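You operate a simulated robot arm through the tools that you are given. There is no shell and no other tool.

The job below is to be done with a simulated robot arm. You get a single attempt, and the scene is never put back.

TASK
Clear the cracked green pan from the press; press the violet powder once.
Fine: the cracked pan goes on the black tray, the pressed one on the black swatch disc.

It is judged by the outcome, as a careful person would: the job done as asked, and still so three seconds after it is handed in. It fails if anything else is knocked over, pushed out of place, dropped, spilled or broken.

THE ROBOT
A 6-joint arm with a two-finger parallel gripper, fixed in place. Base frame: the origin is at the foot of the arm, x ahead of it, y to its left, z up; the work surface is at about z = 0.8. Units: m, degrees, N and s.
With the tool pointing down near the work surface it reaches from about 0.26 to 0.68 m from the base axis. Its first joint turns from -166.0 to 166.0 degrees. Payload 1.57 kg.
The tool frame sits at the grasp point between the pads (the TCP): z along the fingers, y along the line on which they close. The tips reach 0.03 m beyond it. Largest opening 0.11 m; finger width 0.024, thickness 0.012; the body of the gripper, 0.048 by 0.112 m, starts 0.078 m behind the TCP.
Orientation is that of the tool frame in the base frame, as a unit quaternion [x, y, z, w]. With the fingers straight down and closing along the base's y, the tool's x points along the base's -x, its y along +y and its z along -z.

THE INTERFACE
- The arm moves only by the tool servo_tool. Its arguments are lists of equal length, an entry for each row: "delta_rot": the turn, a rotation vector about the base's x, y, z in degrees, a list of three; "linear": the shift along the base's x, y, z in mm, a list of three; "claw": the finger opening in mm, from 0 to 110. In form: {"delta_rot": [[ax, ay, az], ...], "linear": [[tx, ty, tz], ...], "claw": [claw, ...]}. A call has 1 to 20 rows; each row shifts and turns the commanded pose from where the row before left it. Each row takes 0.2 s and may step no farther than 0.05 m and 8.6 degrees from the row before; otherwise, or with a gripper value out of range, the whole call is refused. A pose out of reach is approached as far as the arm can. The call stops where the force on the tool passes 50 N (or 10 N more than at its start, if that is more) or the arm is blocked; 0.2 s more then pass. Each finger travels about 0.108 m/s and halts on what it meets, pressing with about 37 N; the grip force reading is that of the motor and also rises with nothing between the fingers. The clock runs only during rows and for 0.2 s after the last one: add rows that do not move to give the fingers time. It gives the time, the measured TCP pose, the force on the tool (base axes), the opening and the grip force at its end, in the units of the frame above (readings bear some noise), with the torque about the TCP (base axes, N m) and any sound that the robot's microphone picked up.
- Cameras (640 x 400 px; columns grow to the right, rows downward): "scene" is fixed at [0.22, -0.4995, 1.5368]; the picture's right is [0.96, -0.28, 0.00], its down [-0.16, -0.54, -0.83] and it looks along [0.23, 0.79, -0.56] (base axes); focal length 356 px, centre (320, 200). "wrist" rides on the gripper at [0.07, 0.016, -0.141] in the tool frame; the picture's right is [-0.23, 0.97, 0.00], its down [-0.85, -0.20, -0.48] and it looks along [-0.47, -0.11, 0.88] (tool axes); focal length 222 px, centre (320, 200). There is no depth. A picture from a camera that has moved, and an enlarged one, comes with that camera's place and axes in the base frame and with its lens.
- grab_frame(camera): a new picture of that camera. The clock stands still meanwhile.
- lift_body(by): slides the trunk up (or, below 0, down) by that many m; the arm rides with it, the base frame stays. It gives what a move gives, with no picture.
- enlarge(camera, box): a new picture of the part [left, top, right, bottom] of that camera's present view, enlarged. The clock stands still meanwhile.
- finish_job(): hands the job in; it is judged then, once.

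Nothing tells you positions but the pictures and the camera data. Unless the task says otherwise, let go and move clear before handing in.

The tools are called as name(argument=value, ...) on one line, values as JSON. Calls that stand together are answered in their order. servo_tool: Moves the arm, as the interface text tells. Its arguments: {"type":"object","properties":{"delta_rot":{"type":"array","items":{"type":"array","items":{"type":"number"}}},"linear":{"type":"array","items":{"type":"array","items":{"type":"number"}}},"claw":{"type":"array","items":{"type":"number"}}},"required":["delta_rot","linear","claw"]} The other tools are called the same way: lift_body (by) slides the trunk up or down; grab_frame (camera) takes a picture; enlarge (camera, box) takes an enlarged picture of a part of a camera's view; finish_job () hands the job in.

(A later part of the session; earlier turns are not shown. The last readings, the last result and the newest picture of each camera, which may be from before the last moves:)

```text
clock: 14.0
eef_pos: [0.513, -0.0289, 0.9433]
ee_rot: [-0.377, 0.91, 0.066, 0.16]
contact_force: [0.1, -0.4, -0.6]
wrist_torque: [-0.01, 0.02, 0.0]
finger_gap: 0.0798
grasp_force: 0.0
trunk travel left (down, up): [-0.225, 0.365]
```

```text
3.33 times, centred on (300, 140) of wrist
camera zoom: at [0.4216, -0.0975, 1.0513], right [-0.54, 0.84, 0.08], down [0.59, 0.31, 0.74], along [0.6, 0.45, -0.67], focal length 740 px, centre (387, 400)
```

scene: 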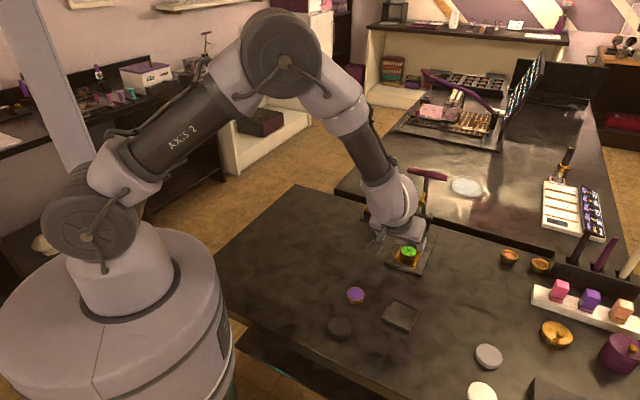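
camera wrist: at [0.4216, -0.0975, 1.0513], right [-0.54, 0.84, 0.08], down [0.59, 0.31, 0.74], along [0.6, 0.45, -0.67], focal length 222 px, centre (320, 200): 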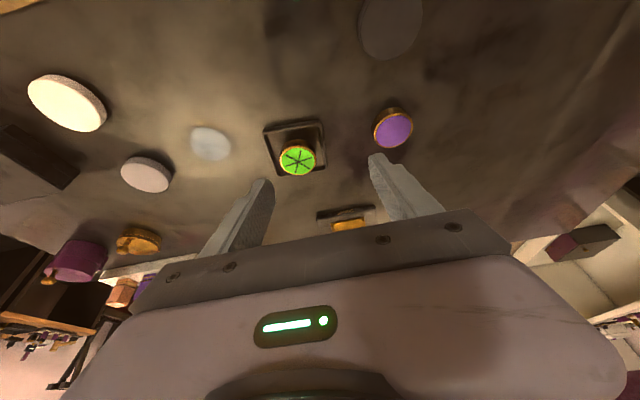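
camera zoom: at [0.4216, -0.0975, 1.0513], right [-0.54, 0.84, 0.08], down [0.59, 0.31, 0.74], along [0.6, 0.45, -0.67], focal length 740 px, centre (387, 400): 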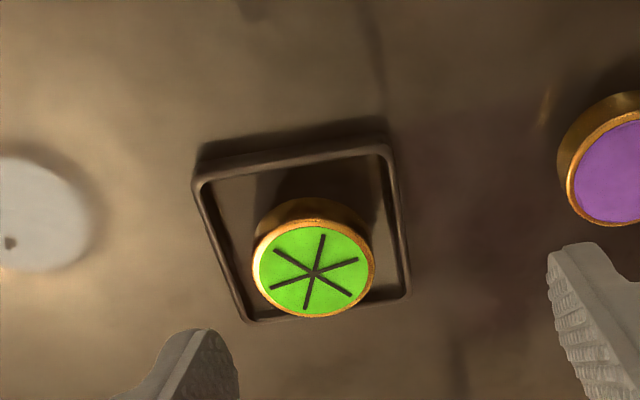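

The green pan lies flat inside the tray, and the tray hasn't moved. Next is the violet pan at about (0.4835, 0.067), gripped with the same relative pose so it seats identically in the nest.

servo_tool(delta_rot=[[0, 0, 0], [0, 0, 0], [0, 0, 0], [0, 0, 0], [0, 0, 0]], linear=[[-12, 30, -10], [-12, 30, -10], [-12, 29.4, -23], [0, 0, -20], [0, 0, 0]], claw=[80, 75, 70, 70, 70])

enlarge(camera="wrist", box=[220, 100, 420, 240])

enlarge(camera="scene", box=[310, 240, 420, 340])

```text
clock: 15.2
eef_pos: [0.4777, 0.062, 0.8789]
ee_rot: [-0.377, 0.91, 0.066, 0.161]
contact_force: [0.4, -0.8, -0.2]
wrist_torque: [-0.01, 0.0, -0.02]
finger_gap: 0.0701
grasp_force: 0.1
trunk travel left (down, up): [-0.225, 0.365]
```

```text
2.86 times, centred on (320, 170) of wrist
camera zoom: at [0.3856, -0.0078, 0.9873], right [-0.54, 0.84, 0.08], down [0.59, 0.31, 0.74], along [0.6, 0.45, -0.67], focal length 635 px, centre (320, 286)
```

zoom: 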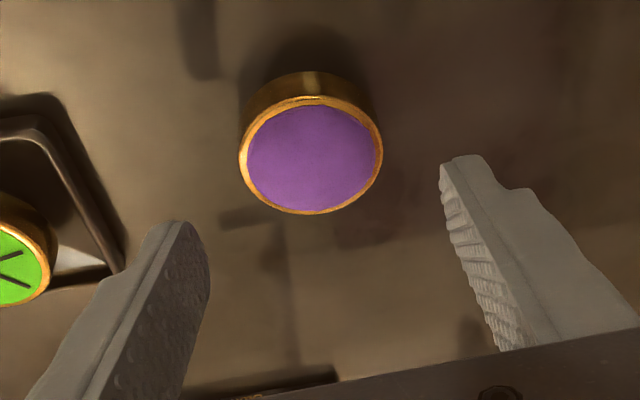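

```text
4.00 times, centred on (365, 290) of scene
camera zoom: at [0.22, -0.4995, 1.5368], right [0.96, -0.28, 0.0], down [-0.16, -0.54, -0.83], along [0.23, 0.79, -0.56], focal length 1422 px, centre (140, -160)
```

zoom: 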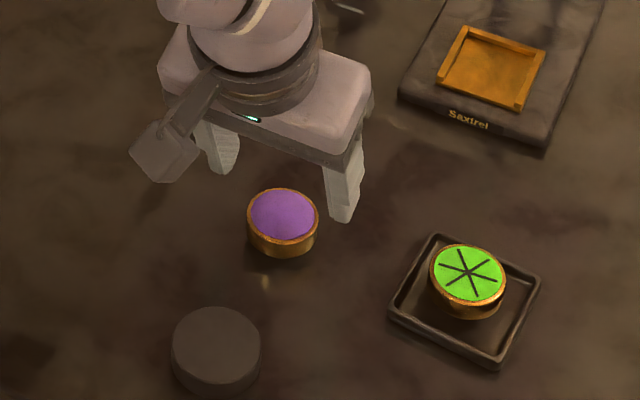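

The open-front nest is now visible, and the violet pan sits at (0.484, 0.068). I'll descend around it.

servo_tool(delta_rot=[[0, 0, 0], [0, 0, 0], [0, 0, 0], [0, 0, 0]], linear=[[-0.3, -1.2, -13], [0, 0, -13], [0, 0, -12.5], [0, 0, 0]], claw=[70, 70, 70, 70])

enlarge(camera="wrist", box=[220, 100, 420, 240])

```text
clock: 16.2
eef_pos: [0.4767, 0.0608, 0.8401]
ee_rot: [-0.377, 0.91, 0.067, 0.16]
contact_force: [0.2, -0.3, -0.5]
wrist_torque: [-0.02, 0.02, 0.04]
finger_gap: 0.0699
grasp_force: 0.0
trunk travel left (down, up): [-0.225, 0.365]
```

```text
2.86 times, centred on (320, 170) of wrist
camera zoom: at [0.3854, -0.0087, 0.949], right [-0.54, 0.84, 0.08], down [0.59, 0.31, 0.74], along [0.6, 0.45, -0.67], focal length 635 px, centre (320, 286)
```

zoom: 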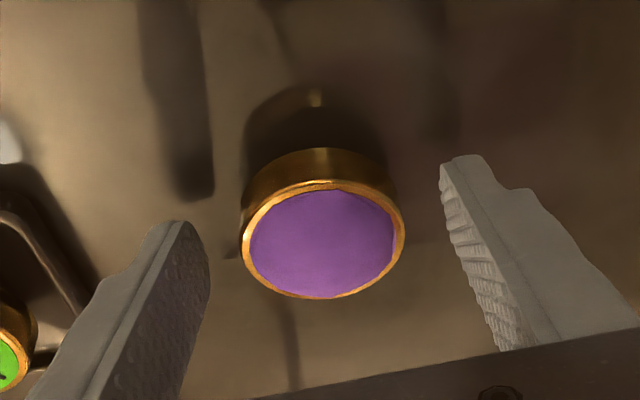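

Nearly the same view as with the green pan, about 1 mm off along the press axis. I'll correct and close.

servo_tool(delta_rot=[[0, 0, 0], [0, 0, 0], [0, 0, 0], [0, 0, 0], [0, 0, 0]], linear=[[0.8, 0.8, 0], [0, 0, 0], [0, 0, 0], [0, 0, 0], [0, 0, 0]], claw=[70, 55, 48, 40, 38])

enlarge(camera="wrist", box=[220, 100, 420, 240])

```text
clock: 17.4
eef_pos: [0.4772, 0.0609, 0.8411]
ee_rot: [-0.377, 0.91, 0.067, 0.161]
contact_force: [-0.7, 0.3, 0.0]
wrist_torque: [0.0, 0.01, -0.01]
finger_gap: 0.0444
grasp_force: 37.1
trunk travel left (down, up): [-0.225, 0.365]
```

```text
2.86 times, centred on (320, 170) of wrist
camera zoom: at [0.386, -0.0083, 0.9492], right [-0.54, 0.84, 0.08], down [0.59, 0.31, 0.74], along [0.6, 0.45, -0.67], focal length 635 px, centre (320, 286)
```

zoom: 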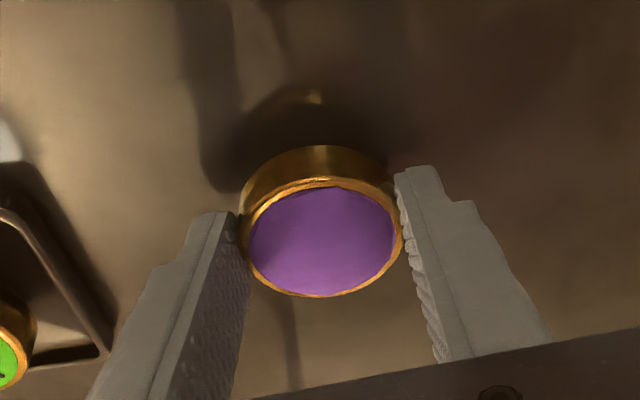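

Violet is gripped the same way. I'll lift it straight up, then carry it to just in front of and above the nest.

servo_tool(delta_rot=[[0, 0, 0], [0, 0, 0], [0, 0, 0], [0, 0, 0], [0, 0, 0], [0, 0, 0], [0, 0, 0], [0, 0, 0], [0, 0, 0]], linear=[[0, 0, 6], [0, 0, 16], [0, 0, 24], [30, 12, 3], [30, 12, 3], [30, 12, 0], [30, 12, 0], [30, 12, 0], [26.8, 8.1, 0]], claw=[38, 38, 38, 38, 38, 38, 38, 38, 38])

enlarge(camera="wrist", box=[220, 100, 420, 240])

enlarge(camera="scene", box=[340, 150, 460, 290])

```text
clock: 19.4
eef_pos: [0.6552, 0.1284, 0.8925]
ee_rot: [-0.376, 0.91, 0.066, 0.161]
contact_force: [0.4, 0.7, -0.1]
wrist_torque: [0.0, 0.03, 0.04]
finger_gap: 0.0446
grasp_force: 36.9
trunk travel left (down, up): [-0.225, 0.365]
```

```text
2.86 times, centred on (320, 170) of wrist
camera zoom: at [0.5632, 0.0596, 1.0012], right [-0.54, 0.84, 0.08], down [0.59, 0.31, 0.74], along [0.6, 0.44, -0.67], focal length 635 px, centre (320, 286)
```

zoom: 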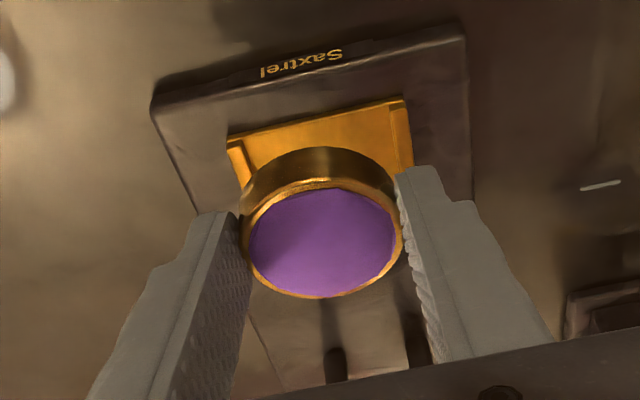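

```text
2.86 times, centred on (400, 220) of scene
camera zoom: at [0.22, -0.4995, 1.5368], right [0.96, -0.28, 0.0], down [-0.16, -0.54, -0.83], along [0.23, 0.79, -0.56], focal length 1016 px, centre (91, 143)
```

zoom: 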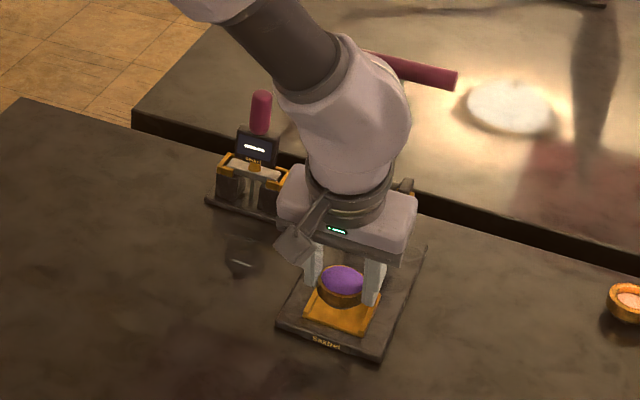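

servo_tool(delta_rot=[[0, 0, 0], [0, 0, 0], [0, 0, 0], [0, 0, 0]], linear=[[10.5, 11.5, -8], [10.5, 11.3, -8], [0, 0, -7], [0, 0, 0]], claw=[38, 38, 38, 38])

enlarge(camera="wrist", box=[220, 100, 420, 240])

enlarge(camera="scene", box=[370, 160, 460, 280])

```text
clock: 20.4
eef_pos: [0.6751, 0.1519, 0.8701]
ee_rot: [-0.377, 0.91, 0.067, 0.16]
contact_force: [0.1, 0.4, -0.4]
wrist_torque: [0.01, 0.01, -0.01]
finger_gap: 0.0446
grasp_force: 37.0
trunk travel left (down, up): [-0.225, 0.365]
```

```text
2.86 times, centred on (320, 170) of wrist
camera zoom: at [0.5835, 0.0826, 0.9782], right [-0.54, 0.84, 0.08], down [0.59, 0.31, 0.74], along [0.6, 0.45, -0.67], focal length 635 px, centre (320, 286)
```

zoom: 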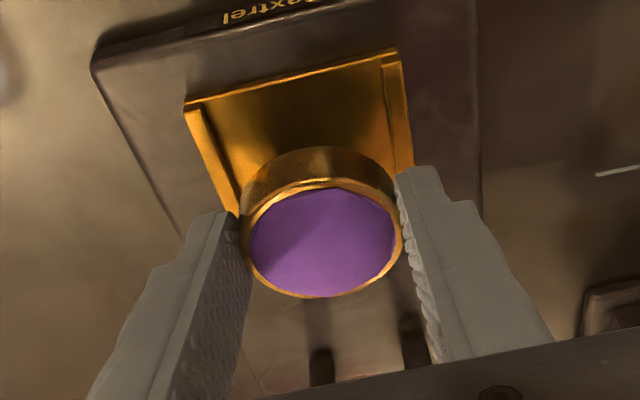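

```text
3.33 times, centred on (415, 220) of scene
camera zoom: at [0.22, -0.4995, 1.5368], right [0.96, -0.28, 0.0], down [-0.16, -0.54, -0.83], along [0.23, 0.79, -0.56], focal length 1185 px, centre (3, 133)
```

zoom: 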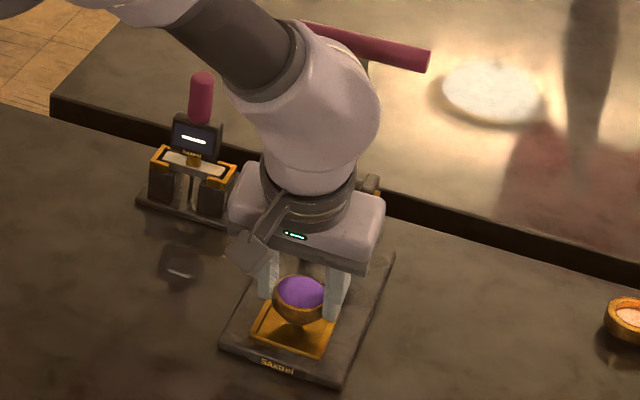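

servo_tool(delta_rot=[[0, 0, 0], [0, 0, 0], [0, 0, 0]], linear=[[0.8, -0.6, -5], [0, 0, -4.5], [0, 0, 0]], claw=[38, 38, 38])

enlarge(camera="wrist", box=[220, 100, 420, 240])

enlarge(camera="scene", box=[380, 225, 440, 280])

```text
clock: 21.2
eef_pos: [0.6754, 0.1514, 0.8602]
ee_rot: [-0.377, 0.91, 0.067, 0.16]
contact_force: [-0.6, 0.6, -0.6]
wrist_torque: [0.03, -0.03, 0.01]
finger_gap: 0.0446
grasp_force: 37.0
trunk travel left (down, up): [-0.225, 0.365]
```

```text
2.86 times, centred on (320, 170) of wrist
camera zoom: at [0.5845, 0.0818, 0.9688], right [-0.54, 0.84, 0.08], down [0.59, 0.31, 0.74], along [0.6, 0.45, -0.67], focal length 635 px, centre (320, 286)
```

zoom: 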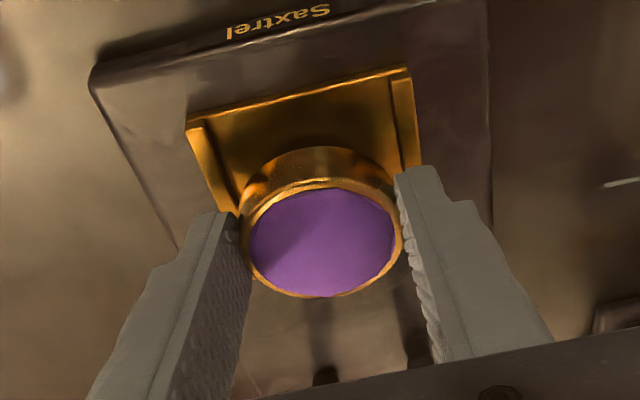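

```text
7.27 times, centred on (410, 252) of scene
camera zoom: at [0.22, -0.4995, 1.5368], right [0.96, -0.28, 0.0], down [-0.16, -0.54, -0.83], along [0.23, 0.79, -0.56], focal length 2585 px, centre (-334, -182)
```

zoom: 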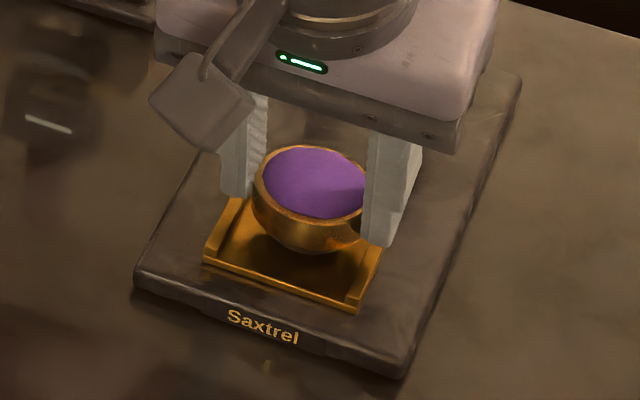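

servo_tool(delta_rot=[[0, 0, 0], [0, 0, 0]], linear=[[0, 0, -2], [0, 0, 0]], claw=[38, 38])

enlarge(camera="scene", box=[380, 225, 440, 280])

```text
clock: 21.8
eef_pos: [0.6758, 0.1522, 0.8582]
ee_rot: [-0.377, 0.91, 0.066, 0.16]
contact_force: [0.6, -0.1, -0.2]
wrist_torque: [-0.01, 0.05, -0.02]
finger_gap: 0.0443
grasp_force: 37.2
trunk travel left (down, up): [-0.225, 0.365]
```

```text
7.27 times, centred on (410, 252) of scene
camera zoom: at [0.22, -0.4995, 1.5368], right [0.96, -0.28, 0.0], down [-0.16, -0.54, -0.83], along [0.23, 0.79, -0.56], focal length 2585 px, centre (-334, -182)
```

zoom: 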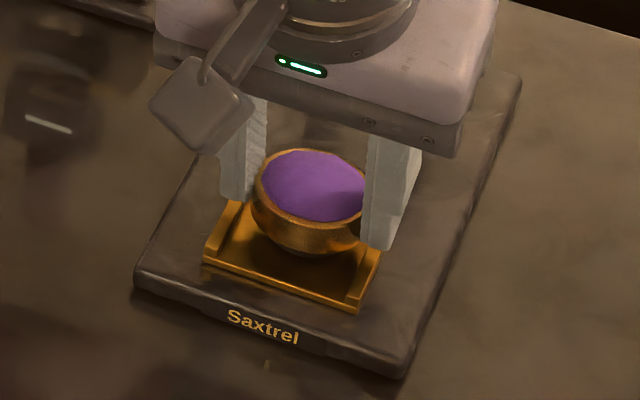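

servo_tool(delta_rot=[[0, 0, 0], [0, 0, 0]], linear=[[0, 0, -1], [0, 0, 0]], claw=[38, 38])

enlarge(camera="wrist", box=[220, 100, 420, 240])

```text
clock: 22.4
eef_pos: [0.6758, 0.151, 0.8582]
ee_rot: [-0.378, 0.909, 0.067, 0.16]
contact_force: [-0.4, -0.2, -0.4]
wrist_torque: [-0.02, 0.03, 0.01]
finger_gap: 0.0444
grasp_force: 36.6
trunk travel left (down, up): [-0.225, 0.365]
```

```text
2.86 times, centred on (320, 170) of wrist
camera zoom: at [0.5844, 0.0816, 0.966], right [-0.54, 0.84, 0.08], down [0.59, 0.31, 0.74], along [0.6, 0.45, -0.67], focal length 635 px, centre (320, 286)
```

zoom: 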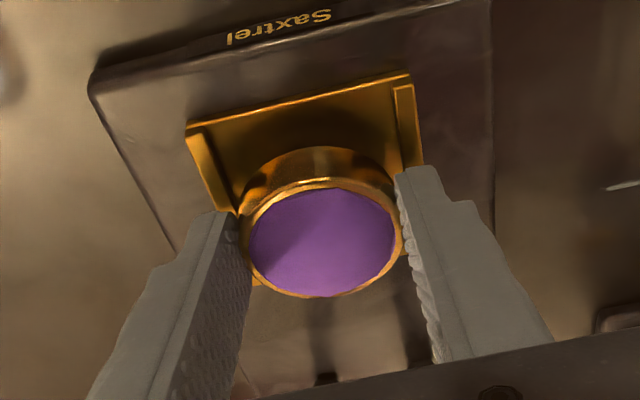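

servo_tool(delta_rot=[[0, 0, 0], [0, 0, 0]], linear=[[0, 0, -1], [0, 0, 0]], claw=[38, 38])

```text
clock: 23.0
eef_pos: [0.6755, 0.1504, 0.8575]
ee_rot: [-0.377, 0.91, 0.066, 0.16]
contact_force: [0.9, -0.9, 1.6]
wrist_torque: [-0.04, -0.02, -0.01]
finger_gap: 0.0446
grasp_force: 37.0
trunk travel left (down, up): [-0.225, 0.365]
```

servo_tool(delta_rot=[[0, 0, 0], [0, 0, 0]], linear=[[0, 0, -0.7], [0, 0, 0]], claw=[38, 38])

enlarge(camera="scene", box=[380, 225, 440, 280])

```text
clock: 23.6
eef_pos: [0.6746, 0.1524, 0.8564]
ee_rot: [-0.377, 0.91, 0.066, 0.161]
contact_force: [-2.0, -0.1, 7.2]
wrist_torque: [0.02, 0.02, 0.0]
finger_gap: 0.0447
grasp_force: 36.8
trunk travel left (down, up): [-0.225, 0.365]
```

```text
7.27 times, centred on (410, 252) of scene
camera zoom: at [0.22, -0.4995, 1.5368], right [0.96, -0.28, 0.0], down [-0.16, -0.54, -0.83], along [0.23, 0.79, -0.56], focal length 2585 px, centre (-334, -182)
```

zoom: 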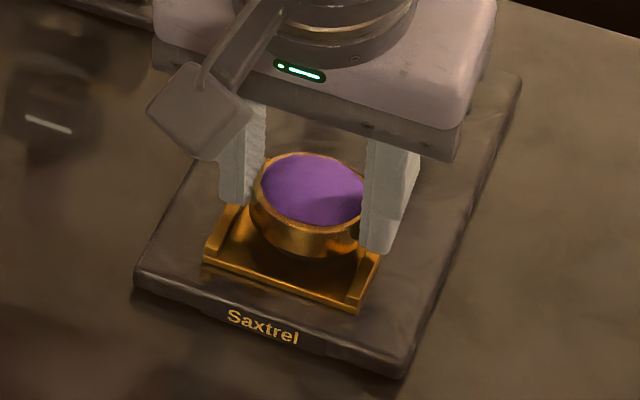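

Light contact, so the pan is seated or within a hair of it. I'll relieve slightly and open.

servo_tool(delta_rot=[[0, 0, 0], [0, 0, 0], [0, 0, 0], [0, 0, 0]], linear=[[0, 0, 0.5], [0, 0, 0], [0, 0, 0], [0, 0, 0]], claw=[38, 47, 52, 58])

enlarge(camera="scene", box=[380, 225, 440, 280])

enlarge(camera="wrist", box=[220, 100, 420, 240])

```text
clock: 24.6
eef_pos: [0.676, 0.1512, 0.8554]
ee_rot: [-0.377, 0.91, 0.066, 0.161]
contact_force: [-0.3, -0.4, -0.2]
wrist_torque: [-0.01, 0.02, -0.02]
finger_gap: 0.058
grasp_force: 0.0
trunk travel left (down, up): [-0.225, 0.365]
```

```text
7.27 times, centred on (410, 252) of scene
camera zoom: at [0.22, -0.4995, 1.5368], right [0.96, -0.28, 0.0], down [-0.16, -0.54, -0.83], along [0.23, 0.79, -0.56], focal length 2585 px, centre (-334, -182)
```

zoom: 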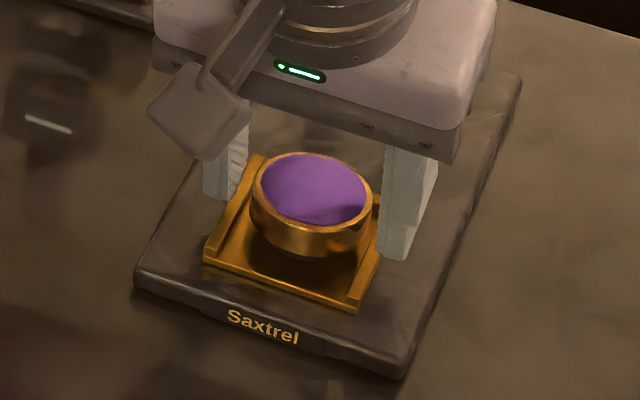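

```text
2.86 times, centred on (320, 170) of wrist
camera zoom: at [0.5843, 0.0818, 0.9646], right [-0.54, 0.84, 0.08], down [0.59, 0.31, 0.74], along [0.6, 0.45, -0.67], focal length 635 px, centre (320, 286)
```

zoom: 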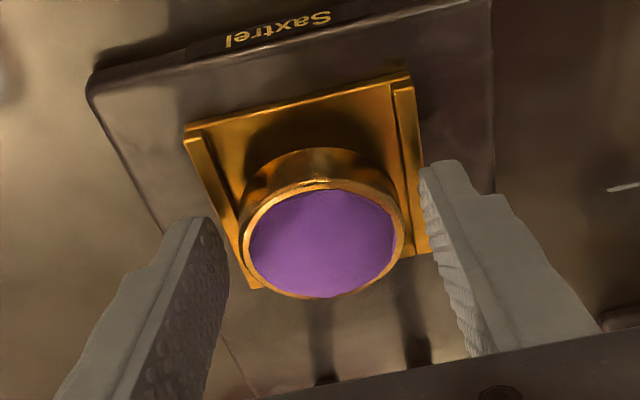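

Violet sits in the nest exactly where the green one was. I'll back out to the front and look at the lever.

servo_tool(delta_rot=[[0, 0, 0], [0, 0, 0], [0, 0, 0], [0, 0, 0], [0, 0, 0], [0, 0, 0]], linear=[[0, 0, 12], [-8, -8, 15], [-22, -22, 20], [-25, -25, 25], [-20, -25, 35], [0, 0, 0]], claw=[65, 70, 70, 50, 30, 30])

grab_frame(camera="wrist")

enlarge(camera="scene", box=[350, 150, 470, 290])

```text
clock: 26.0
eef_pos: [0.6001, 0.069, 0.9625]
ee_rot: [-0.377, 0.91, 0.067, 0.161]
contact_force: [-0.2, 0.3, -0.7]
wrist_torque: [0.0, 0.03, 0.0]
finger_gap: 0.03
grasp_force: 0.0
trunk travel left (down, up): [-0.225, 0.365]
```

```text
taken
camera wrist: at [0.5085, 0.0005, 1.0715], right [-0.54, 0.84, 0.08], down [0.59, 0.31, 0.74], along [0.6, 0.45, -0.67], focal length 222 px, centre (320, 200)
```

wrist: 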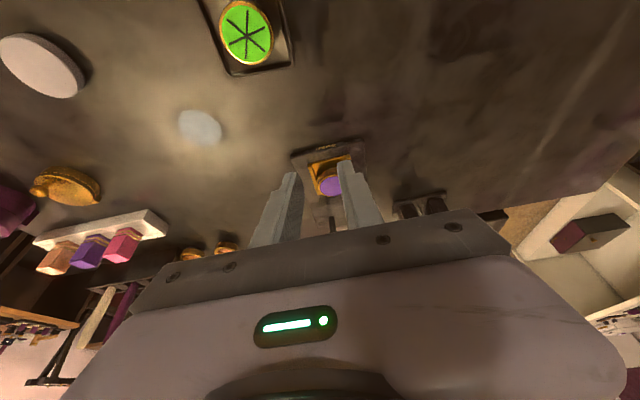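

```text
2.86 times, centred on (410, 220) of scene
camera zoom: at [0.22, -0.4995, 1.5368], right [0.96, -0.28, 0.0], down [-0.16, -0.54, -0.83], along [0.23, 0.79, -0.56], focal length 1016 px, centre (63, 143)
```

zoom: 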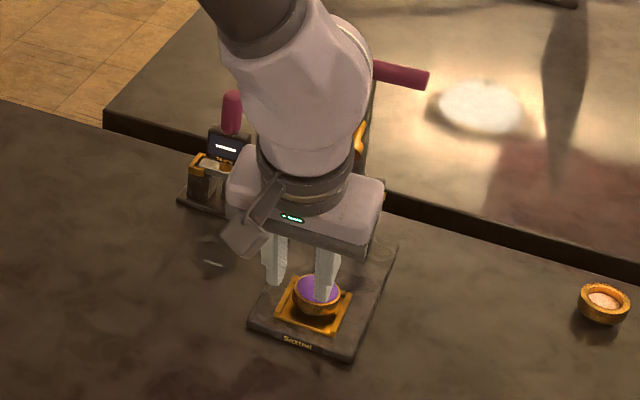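

Violet is in place and the press is clear. Next I'll roll the tool 90° so the fingers can close above and below the T-handle, and back off for a look at the lever.

servo_tool(delta_rot=[[1.978, 1.978, -7.69], [1.978, 1.978, -7.69], [1.978, 1.978, -7.69], [1.978, 1.978, -7.69], [1.978, 1.978, -7.69], [1.978, 1.978, -7.69], [1.978, 1.978, -7.69], [1.978, 1.978, -7.69], [1.978, 1.978, -7.69], [1.978, 1.978, -7.69], [1.978, 1.978, -7.69], [5.89, -5.89, 0], [5.89, -5.89, 0], [5.89, -5.89, 0], [0, 0, 0]], linear=[[-3, -2, 12], [-3, -2, 12], [-3, -2, 12], [-3, -2, 12], [-3, -2, 12], [-3, -2, 12], [-3, -2, 12], [-3, -2, 12], [-3, -2, 12], [0, 0, 12], [0, 0, 12], [0, 0, 0], [0, 0, 0], [0, 0, 0], [0, 0, 0]], claw=[30, 30, 30, 40, 50, 60, 60, 60, 60, 60, 60, 60, 60, 60, 60])

grab_frame(camera="wrist")

grab_frame(camera="scene")

```text
clock: 29.2
eef_pos: [0.5745, 0.0529, 1.0958]
ee_rot: [0.354, 0.853, 0.353, 0.147]
contact_force: [-0.4, 0.4, 0.1]
wrist_torque: [0.02, 0.0, -0.02]
finger_gap: 0.0598
grasp_force: 0.1
trunk travel left (down, up): [-0.225, 0.365]
```

```text
taken
camera wrist: at [0.4624, 0.039, 1.2062], right [0.65, 0.33, 0.69], down [0.26, -0.94, 0.2], along [0.71, 0.05, -0.7], focal length 222 px, centre (320, 200)
```

wrist: 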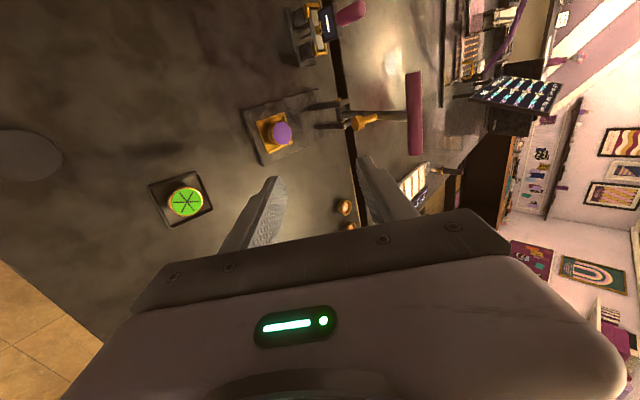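

```text
taken
```

scene: 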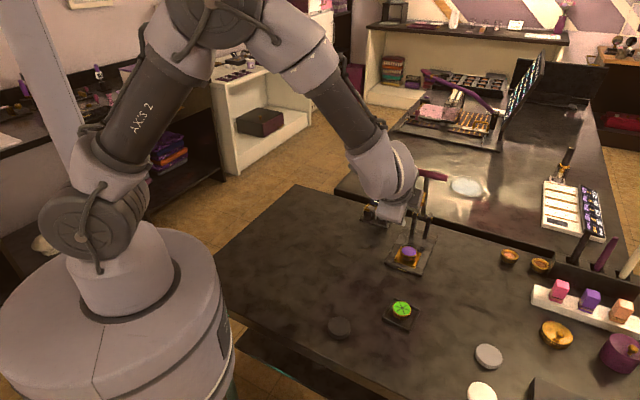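

Good view of the lever from here. I'll enlarge it to measure the handle and plunger.

enlarge(camera="wrist", box=[230, 50, 440, 180])

enlarge(camera="scene", box=[380, 160, 460, 280])

```text
3.05 times, centred on (335, 115) of wrist
camera zoom: at [0.4624, 0.039, 1.2062], right [0.65, 0.33, 0.69], down [0.26, -0.94, 0.2], along [0.71, 0.05, -0.7], focal length 677 px, centre (274, 459)
```

zoom: 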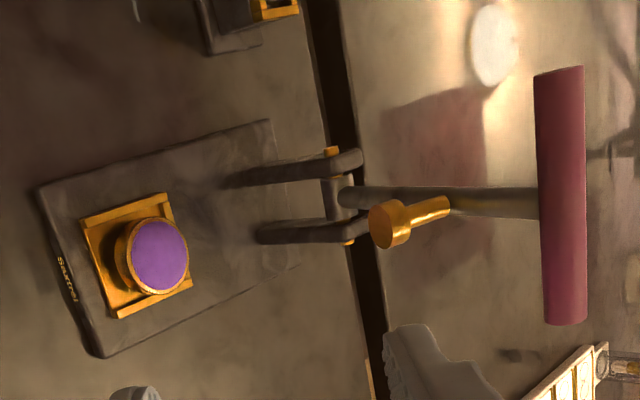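

```text
3.33 times, centred on (420, 220) of scene
camera zoom: at [0.22, -0.4995, 1.5368], right [0.96, -0.28, 0.0], down [-0.16, -0.54, -0.83], along [0.23, 0.79, -0.56], focal length 1185 px, centre (-13, 133)
```

zoom: 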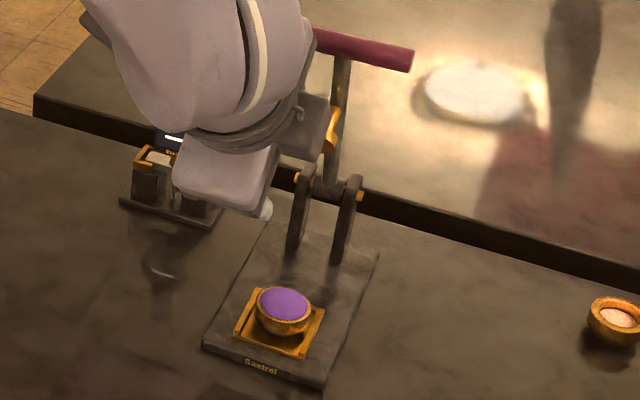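

From the wrist view the handle is at about (0.731, 0.212, 1.058), the pivot is near z 0.893, and the lever must swing about 85°. I'll line up with the left half of the T-bar at a 55° tilt, stopping about 4 cm short.

servo_tool(delta_rot=[[3.54, -3.54, 0], [3.54, -3.54, 0], [0, 0, 0], [0, 0, 0], [0, 0, 0], [0, 0, 0]], linear=[[15, 28, 1], [20, 28, 1], [20, 28, 0], [20, 28, 0], [18.5, 29, 0], [0, 0, 0]], claw=[60, 60, 60, 60, 60, 60])

grab_frame(camera="wrist")

grab_frame(camera="scene")

enlarge(camera="scene", box=[370, 140, 470, 260])

```text
clock: 30.6
eef_pos: [0.6685, 0.196, 1.0983]
ee_rot: [0.339, 0.819, 0.427, 0.176]
contact_force: [-0.1, 0.3, -0.3]
wrist_torque: [0.04, 0.03, -0.01]
finger_gap: 0.0599
grasp_force: 0.1
trunk travel left (down, up): [-0.225, 0.365]
```

```text
taken
camera wrist: at [0.5442, 0.1685, 1.1915], right [0.56, 0.23, 0.8], down [0.25, -0.96, 0.11], along [0.79, 0.14, -0.59], focal length 222 px, centre (320, 200)
```

wrist: 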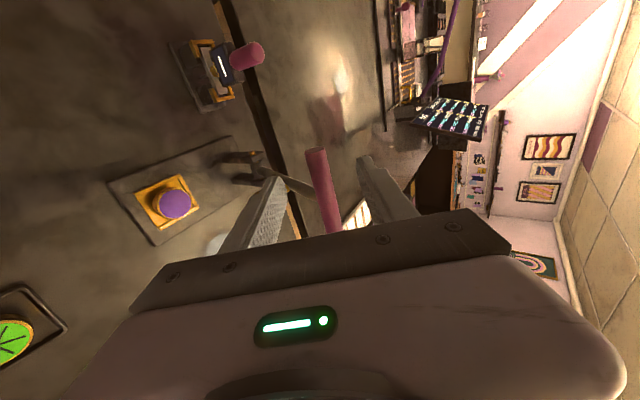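

```text
taken
```

scene: 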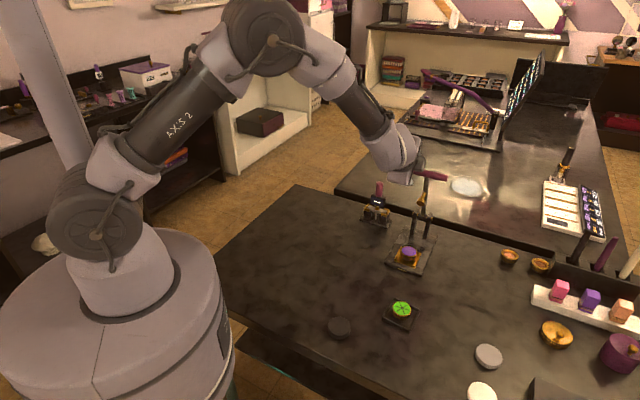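

```text
3.33 times, centred on (420, 200) of scene
camera zoom: at [0.22, -0.4995, 1.5368], right [0.96, -0.28, 0.0], down [-0.16, -0.54, -0.83], along [0.23, 0.79, -0.56], focal length 1185 px, centre (-13, 200)
```

zoom: 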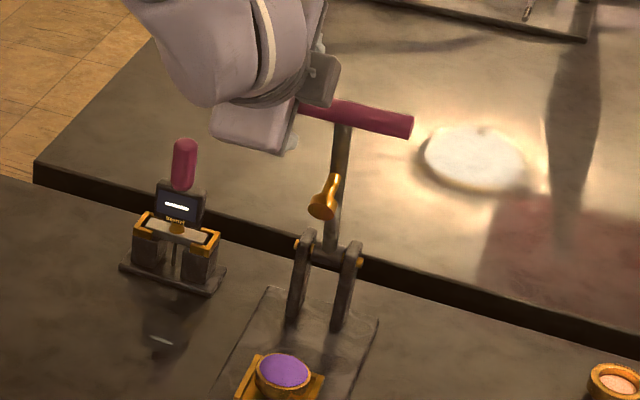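

Triangulating from both wrist views puts the bar at z≈1.06, centred between my open fingers. I'll advance around it.

servo_tool(delta_rot=[[0, 0, 0], [0, 0, 0], [0, 0, 0], [0, 0, 0]], linear=[[12, 9.8, -10.7], [12, 9.8, -10.7], [11.4, 9.8, -10.7], [0, 0, 0]], claw=[60, 60, 60, 60])

grab_frame(camera="wrist")

enlarge(camera="wrist", box=[240, 120, 420, 240])

enlarge(camera="scene", box=[370, 140, 470, 260])

```text
clock: 31.6
eef_pos: [0.7019, 0.2239, 1.0663]
ee_rot: [0.339, 0.82, 0.426, 0.177]
contact_force: [-0.2, -0.5, -0.3]
wrist_torque: [-0.01, 0.0, -0.04]
finger_gap: 0.06
grasp_force: 0.1
trunk travel left (down, up): [-0.225, 0.365]
```

```text
taken
camera wrist: at [0.5785, 0.1979, 1.1597], right [0.56, 0.23, 0.8], down [0.25, -0.96, 0.11], along [0.79, 0.13, -0.59], focal length 222 px, centre (320, 200)
```

wrist: 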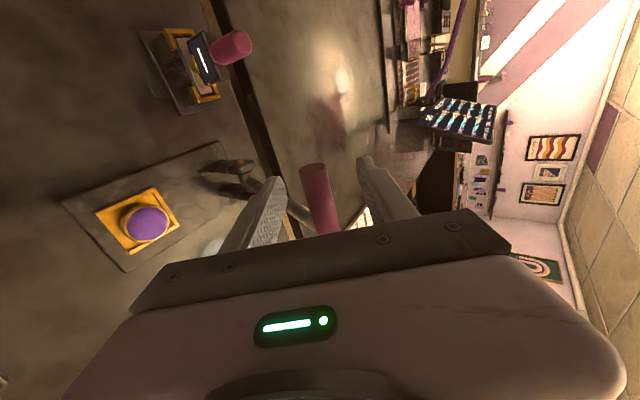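

```text
3.33 times, centred on (330, 180) of wrist
camera zoom: at [0.5785, 0.1979, 1.1597], right [0.56, 0.23, 0.8], down [0.25, -0.96, 0.11], along [0.79, 0.13, -0.59], focal length 740 px, centre (287, 267)
```

zoom: 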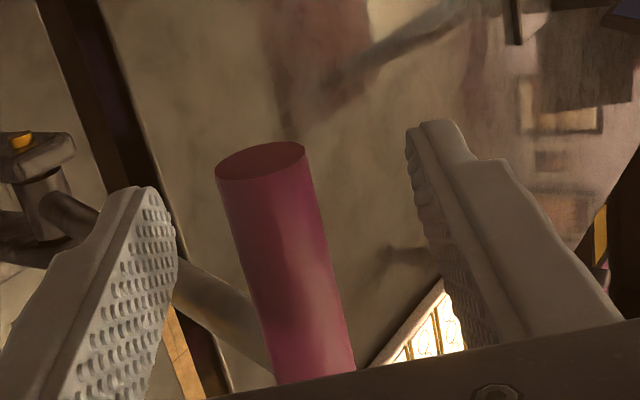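

```text
3.33 times, centred on (420, 200) of scene
camera zoom: at [0.22, -0.4995, 1.5368], right [0.96, -0.28, 0.0], down [-0.16, -0.54, -0.83], along [0.23, 0.79, -0.56], focal length 1185 px, centre (-13, 200)
```

zoom: 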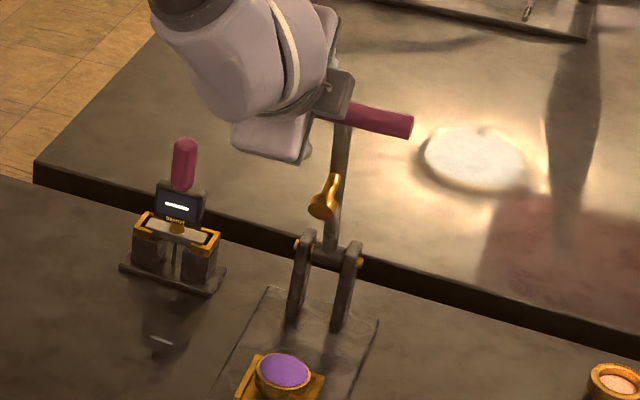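

The bar is midway between the fingers, about 10 mm past the TCP. I'll close into a loose 28 mm cage and pull through the first part of the arc.

servo_tool(delta_rot=[[0, 0, 0], [0, 0, 0], [0, 0, 0], [0, 0, 0], [0, 0, 0], [0, 0, 0]], linear=[[0, 0, 0], [0, 0, 0], [-10.2, -10.2, -4.5], [-9.8, -9.8, -5.8], [-9.5, -9.5, -7.0], [0, 0, 0]], claw=[45, 28, 28, 28, 28, 28])

enlarge(camera="wrist", box=[200, 100, 420, 240])

enlarge(camera="scene", box=[370, 140, 470, 270])

```text
clock: 33.0
eef_pos: [0.6736, 0.195, 1.0465]
ee_rot: [0.339, 0.82, 0.427, 0.176]
contact_force: [1.1, 1.1, 1.2]
wrist_torque: [0.02, -0.01, 0.0]
finger_gap: 0.0293
grasp_force: 0.5
trunk travel left (down, up): [-0.225, 0.365]
```

```text
2.86 times, centred on (310, 170) of wrist
camera zoom: at [0.549, 0.1682, 1.1413], right [0.56, 0.23, 0.8], down [0.25, -0.96, 0.11], along [0.79, 0.14, -0.59], focal length 635 px, centre (349, 286)
```

zoom: 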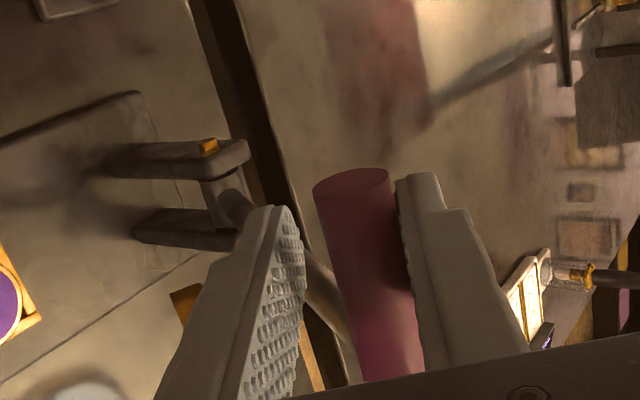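

```text
3.08 times, centred on (420, 205) of scene
camera zoom: at [0.22, -0.4995, 1.5368], right [0.96, -0.28, 0.0], down [-0.16, -0.54, -0.83], along [0.23, 0.79, -0.56], focal length 1094 px, centre (12, 185)
```

zoom: 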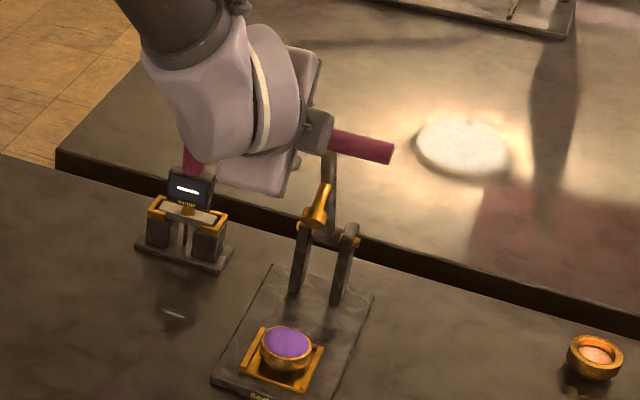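

The lever follows with only about 2 N. I'll continue along the arc.

servo_tool(delta_rot=[[0, 0, 0], [0, 0, 0], [0, 0, 0], [0, 0, 0], [0, 0, 0], [0, 0, 0]], linear=[[-9.0, -9.0, -8.1], [-8.5, -8.5, -9.2], [-7.8, -7.8, -10.2], [-7.2, -7.2, -11.1], [-6.5, -6.5, -12.0], [0, 0, 0]], claw=[28, 28, 28, 28, 28, 28])

enlarge(camera="wrist", box=[200, 100, 420, 240])

enlarge(camera="scene", box=[370, 140, 470, 270])

```text
clock: 34.4
eef_pos: [0.6349, 0.1554, 0.9965]
ee_rot: [0.34, 0.819, 0.426, 0.177]
contact_force: [1.6, 1.0, 1.6]
wrist_torque: [-0.01, -0.02, -0.02]
finger_gap: 0.0295
grasp_force: 0.7
trunk travel left (down, up): [-0.225, 0.365]
```

```text
2.86 times, centred on (310, 170) of wrist
camera zoom: at [0.5109, 0.1287, 1.0909], right [0.56, 0.23, 0.8], down [0.25, -0.96, 0.11], along [0.79, 0.13, -0.59], focal length 635 px, centre (349, 286)
```

zoom: 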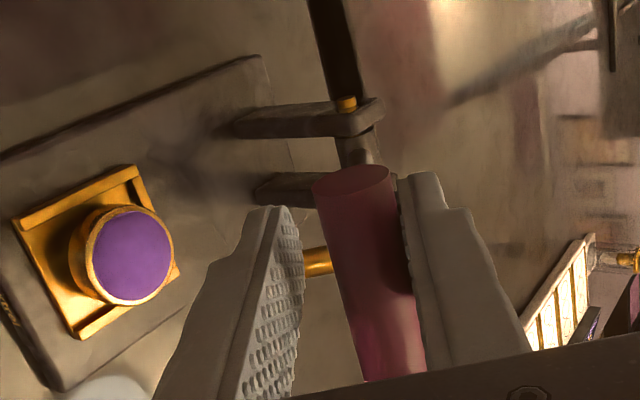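

```text
3.08 times, centred on (420, 205) of scene
camera zoom: at [0.22, -0.4995, 1.5368], right [0.96, -0.28, 0.0], down [-0.16, -0.54, -0.83], along [0.23, 0.79, -0.56], focal length 1094 px, centre (12, 185)
```

zoom: 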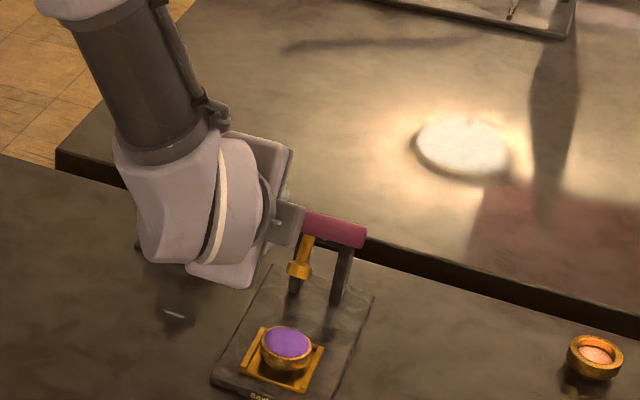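

servo_tool(delta_rot=[[0, 0, 0], [0, 0, 0], [0, 0, 0], [0, 0, 0], [0, 0, 0], [0, 0, 0]], linear=[[-5.7, -5.7, -12.7], [-4.9, -4.9, -13.4], [-4.1, -4.1, -13.9], [-3.2, -3.2, -14.4], [-2.3, -2.3, -14.8], [0, 0, 0]], claw=[28, 28, 28, 28, 28, 28])

enlarge(camera="wrist", box=[160, 60, 420, 240])

enlarge(camera="scene", box=[360, 170, 460, 300])

```text
clock: 35.8
eef_pos: [0.6142, 0.1357, 0.9277]
ee_rot: [0.339, 0.819, 0.427, 0.176]
contact_force: [0.7, 1.9, 1.8]
wrist_torque: [-0.02, -0.03, 0.02]
finger_gap: 0.0307
grasp_force: 1.6
trunk travel left (down, up): [-0.225, 0.365]
```

```text
2.22 times, centred on (290, 150) of wrist
camera zoom: at [0.4898, 0.109, 1.0218], right [0.56, 0.23, 0.8], down [0.25, -0.96, 0.11], along [0.79, 0.14, -0.59], focal length 494 px, centre (387, 311)
```

zoom: 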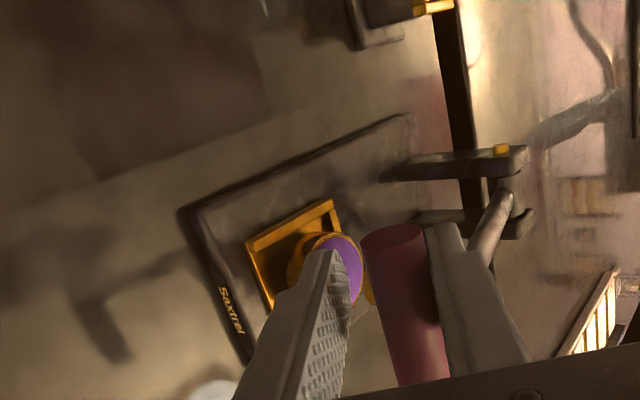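

```text
3.08 times, centred on (410, 235) of scene
camera zoom: at [0.22, -0.4995, 1.5368], right [0.96, -0.28, 0.0], down [-0.16, -0.54, -0.83], along [0.23, 0.79, -0.56], focal length 1094 px, centre (43, 92)
```

zoom: 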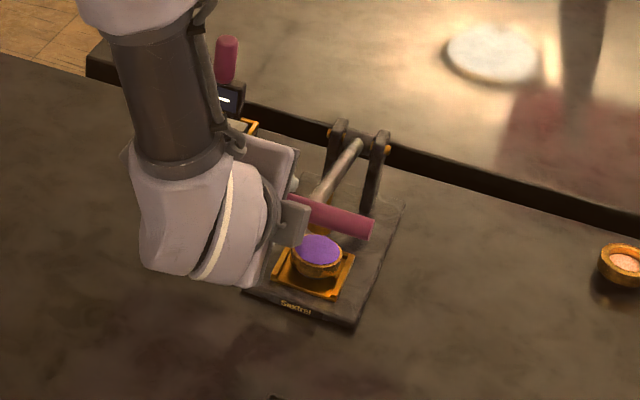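

servo_tool(delta_rot=[[0, 0, 0], [0, 0, 0], [0, 0, 0]], linear=[[-1.3, -1.3, -14.9], [-0.5, -0.5, -15.1], [0, 0, 0]], claw=[28, 28, 28])

enlarge(camera="wrist", box=[160, 60, 420, 240])

enlarge(camera="scene", box=[380, 200, 450, 280])

```text
clock: 36.6
eef_pos: [0.6121, 0.1331, 0.8984]
ee_rot: [0.34, 0.819, 0.426, 0.177]
contact_force: [0.6, 1.6, 2.2]
wrist_torque: [-0.05, -0.02, -0.07]
finger_gap: 0.0312
grasp_force: 1.4
trunk travel left (down, up): [-0.225, 0.365]
```

```text
2.22 times, centred on (290, 150) of wrist
camera zoom: at [0.4883, 0.107, 0.9918], right [0.56, 0.23, 0.8], down [0.25, -0.96, 0.11], along [0.79, 0.13, -0.59], focal length 494 px, centre (387, 311)
```

zoom: 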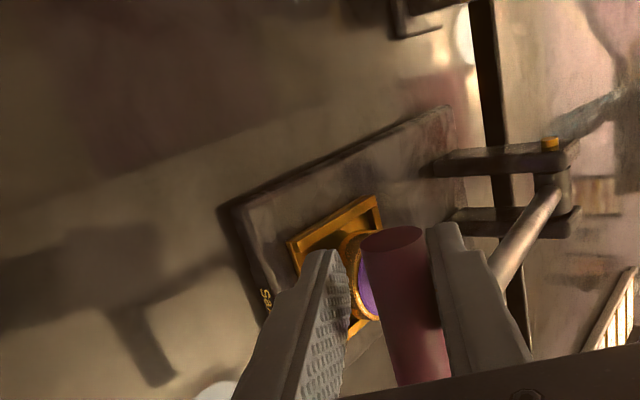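

```text
5.00 times, centred on (415, 240) of scene
camera zoom: at [0.22, -0.4995, 1.5368], right [0.96, -0.28, 0.0], down [-0.16, -0.54, -0.83], along [0.23, 0.79, -0.56], focal length 1777 px, centre (-155, 0)
```

zoom: 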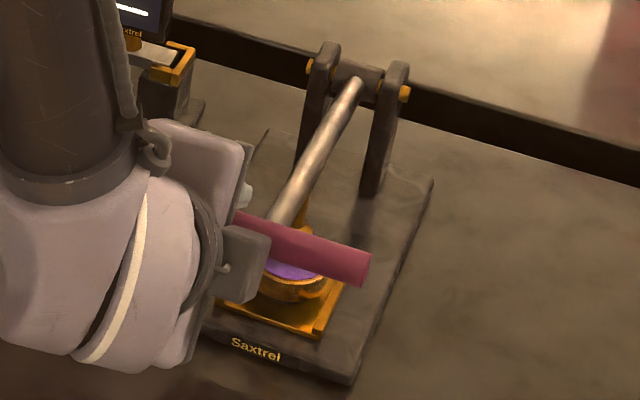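

The plunger is just above the violet powder. I'll press in small steps, watching force and sound.

servo_tool(delta_rot=[[0, 0, 0], [0, 0, 0], [0, 0, 0]], linear=[[0.1, 0.1, -5], [0.2, 0.2, -4], [0, 0, 0]], claw=[28, 28, 28])

enlarge(camera="scene", box=[380, 200, 450, 280])

```text
clock: 37.4
eef_pos: [0.6136, 0.1336, 0.8898]
ee_rot: [0.339, 0.82, 0.427, 0.176]
contact_force: [1.6, -0.3, 3.2]
wrist_torque: [-0.03, -0.03, 0.0]
finger_gap: 0.031
grasp_force: 1.8
trunk travel left (down, up): [-0.225, 0.365]
```

```text
5.00 times, centred on (415, 240) of scene
camera zoom: at [0.22, -0.4995, 1.5368], right [0.96, -0.28, 0.0], down [-0.16, -0.54, -0.83], along [0.23, 0.79, -0.56], focal length 1777 px, centre (-155, 0)
```

zoom: 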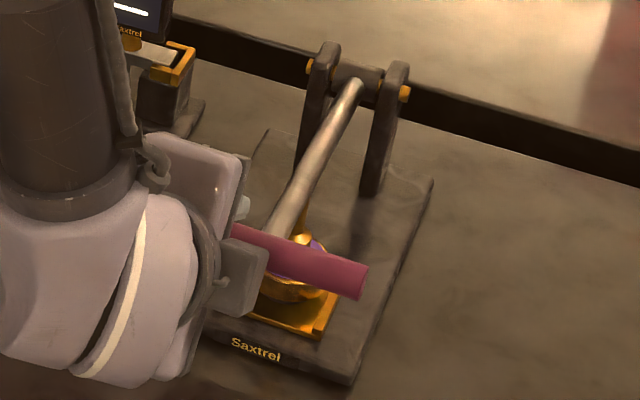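

servo_tool(delta_rot=[[0, 0, 0], [0, 0, 0], [0, 0, 0], [0, 0, 0]], linear=[[0.3, 0.3, -3], [0.3, 0.3, -3], [0.3, 0.3, -3], [0, 0, 0]], claw=[28, 28, 28, 28])

enlarge(camera="scene", box=[380, 200, 450, 280])

enlarge(camera="wrist", box=[160, 60, 420, 240])

```text
clock: 38.4
eef_pos: [0.6134, 0.1343, 0.8805]
ee_rot: [0.34, 0.819, 0.427, 0.177]
contact_force: [1.4, 0.3, 4.1]
wrist_torque: [-0.01, -0.04, -0.05]
finger_gap: 0.0316
grasp_force: 1.7
trunk travel left (down, up): [-0.225, 0.365]
```

```text
5.00 times, centred on (415, 240) of scene
camera zoom: at [0.22, -0.4995, 1.5368], right [0.96, -0.28, 0.0], down [-0.16, -0.54, -0.83], along [0.23, 0.79, -0.56], focal length 1777 px, centre (-155, 0)
```

zoom: 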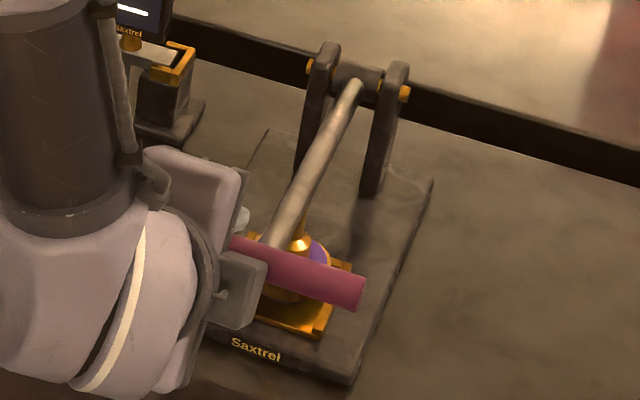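

```text
2.22 times, centred on (290, 150) of wrist
camera zoom: at [0.4895, 0.1079, 0.9739], right [0.56, 0.23, 0.8], down [0.25, -0.96, 0.11], along [0.79, 0.14, -0.59], focal length 494 px, centre (387, 311)
```

zoom: 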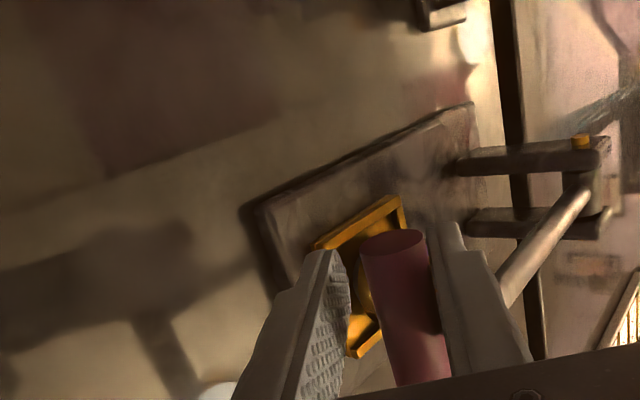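

servo_tool(delta_rot=[[0, 0, 0], [0, 0, 0], [0, 0, 0]], linear=[[0.3, 0.3, -2.5], [0.3, 0.3, -2.5], [0, 0, 0]], claw=[28, 28, 28])

enlarge(camera="scene", box=[395, 215, 435, 265])

```text
clock: 39.2
eef_pos: [0.6141, 0.135, 0.8751]
ee_rot: [0.339, 0.819, 0.428, 0.177]
contact_force: [1.3, 0.6, 11.0]
wrist_torque: [0.0, 0.03, 0.01]
finger_gap: 0.0366
grasp_force: 5.1
trunk travel left (down, up): [-0.225, 0.365]
```

```text
8.00 times, centred on (415, 240) of scene
camera zoom: at [0.22, -0.4995, 1.5368], right [0.96, -0.28, 0.0], down [-0.16, -0.54, -0.83], along [0.23, 0.79, -0.56], focal length 2844 px, centre (-440, -120)
```

zoom: 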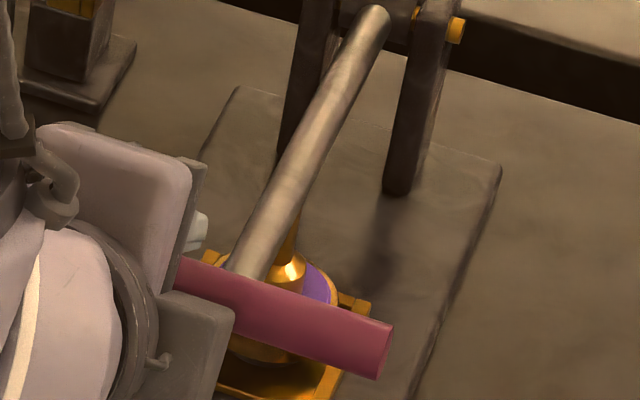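

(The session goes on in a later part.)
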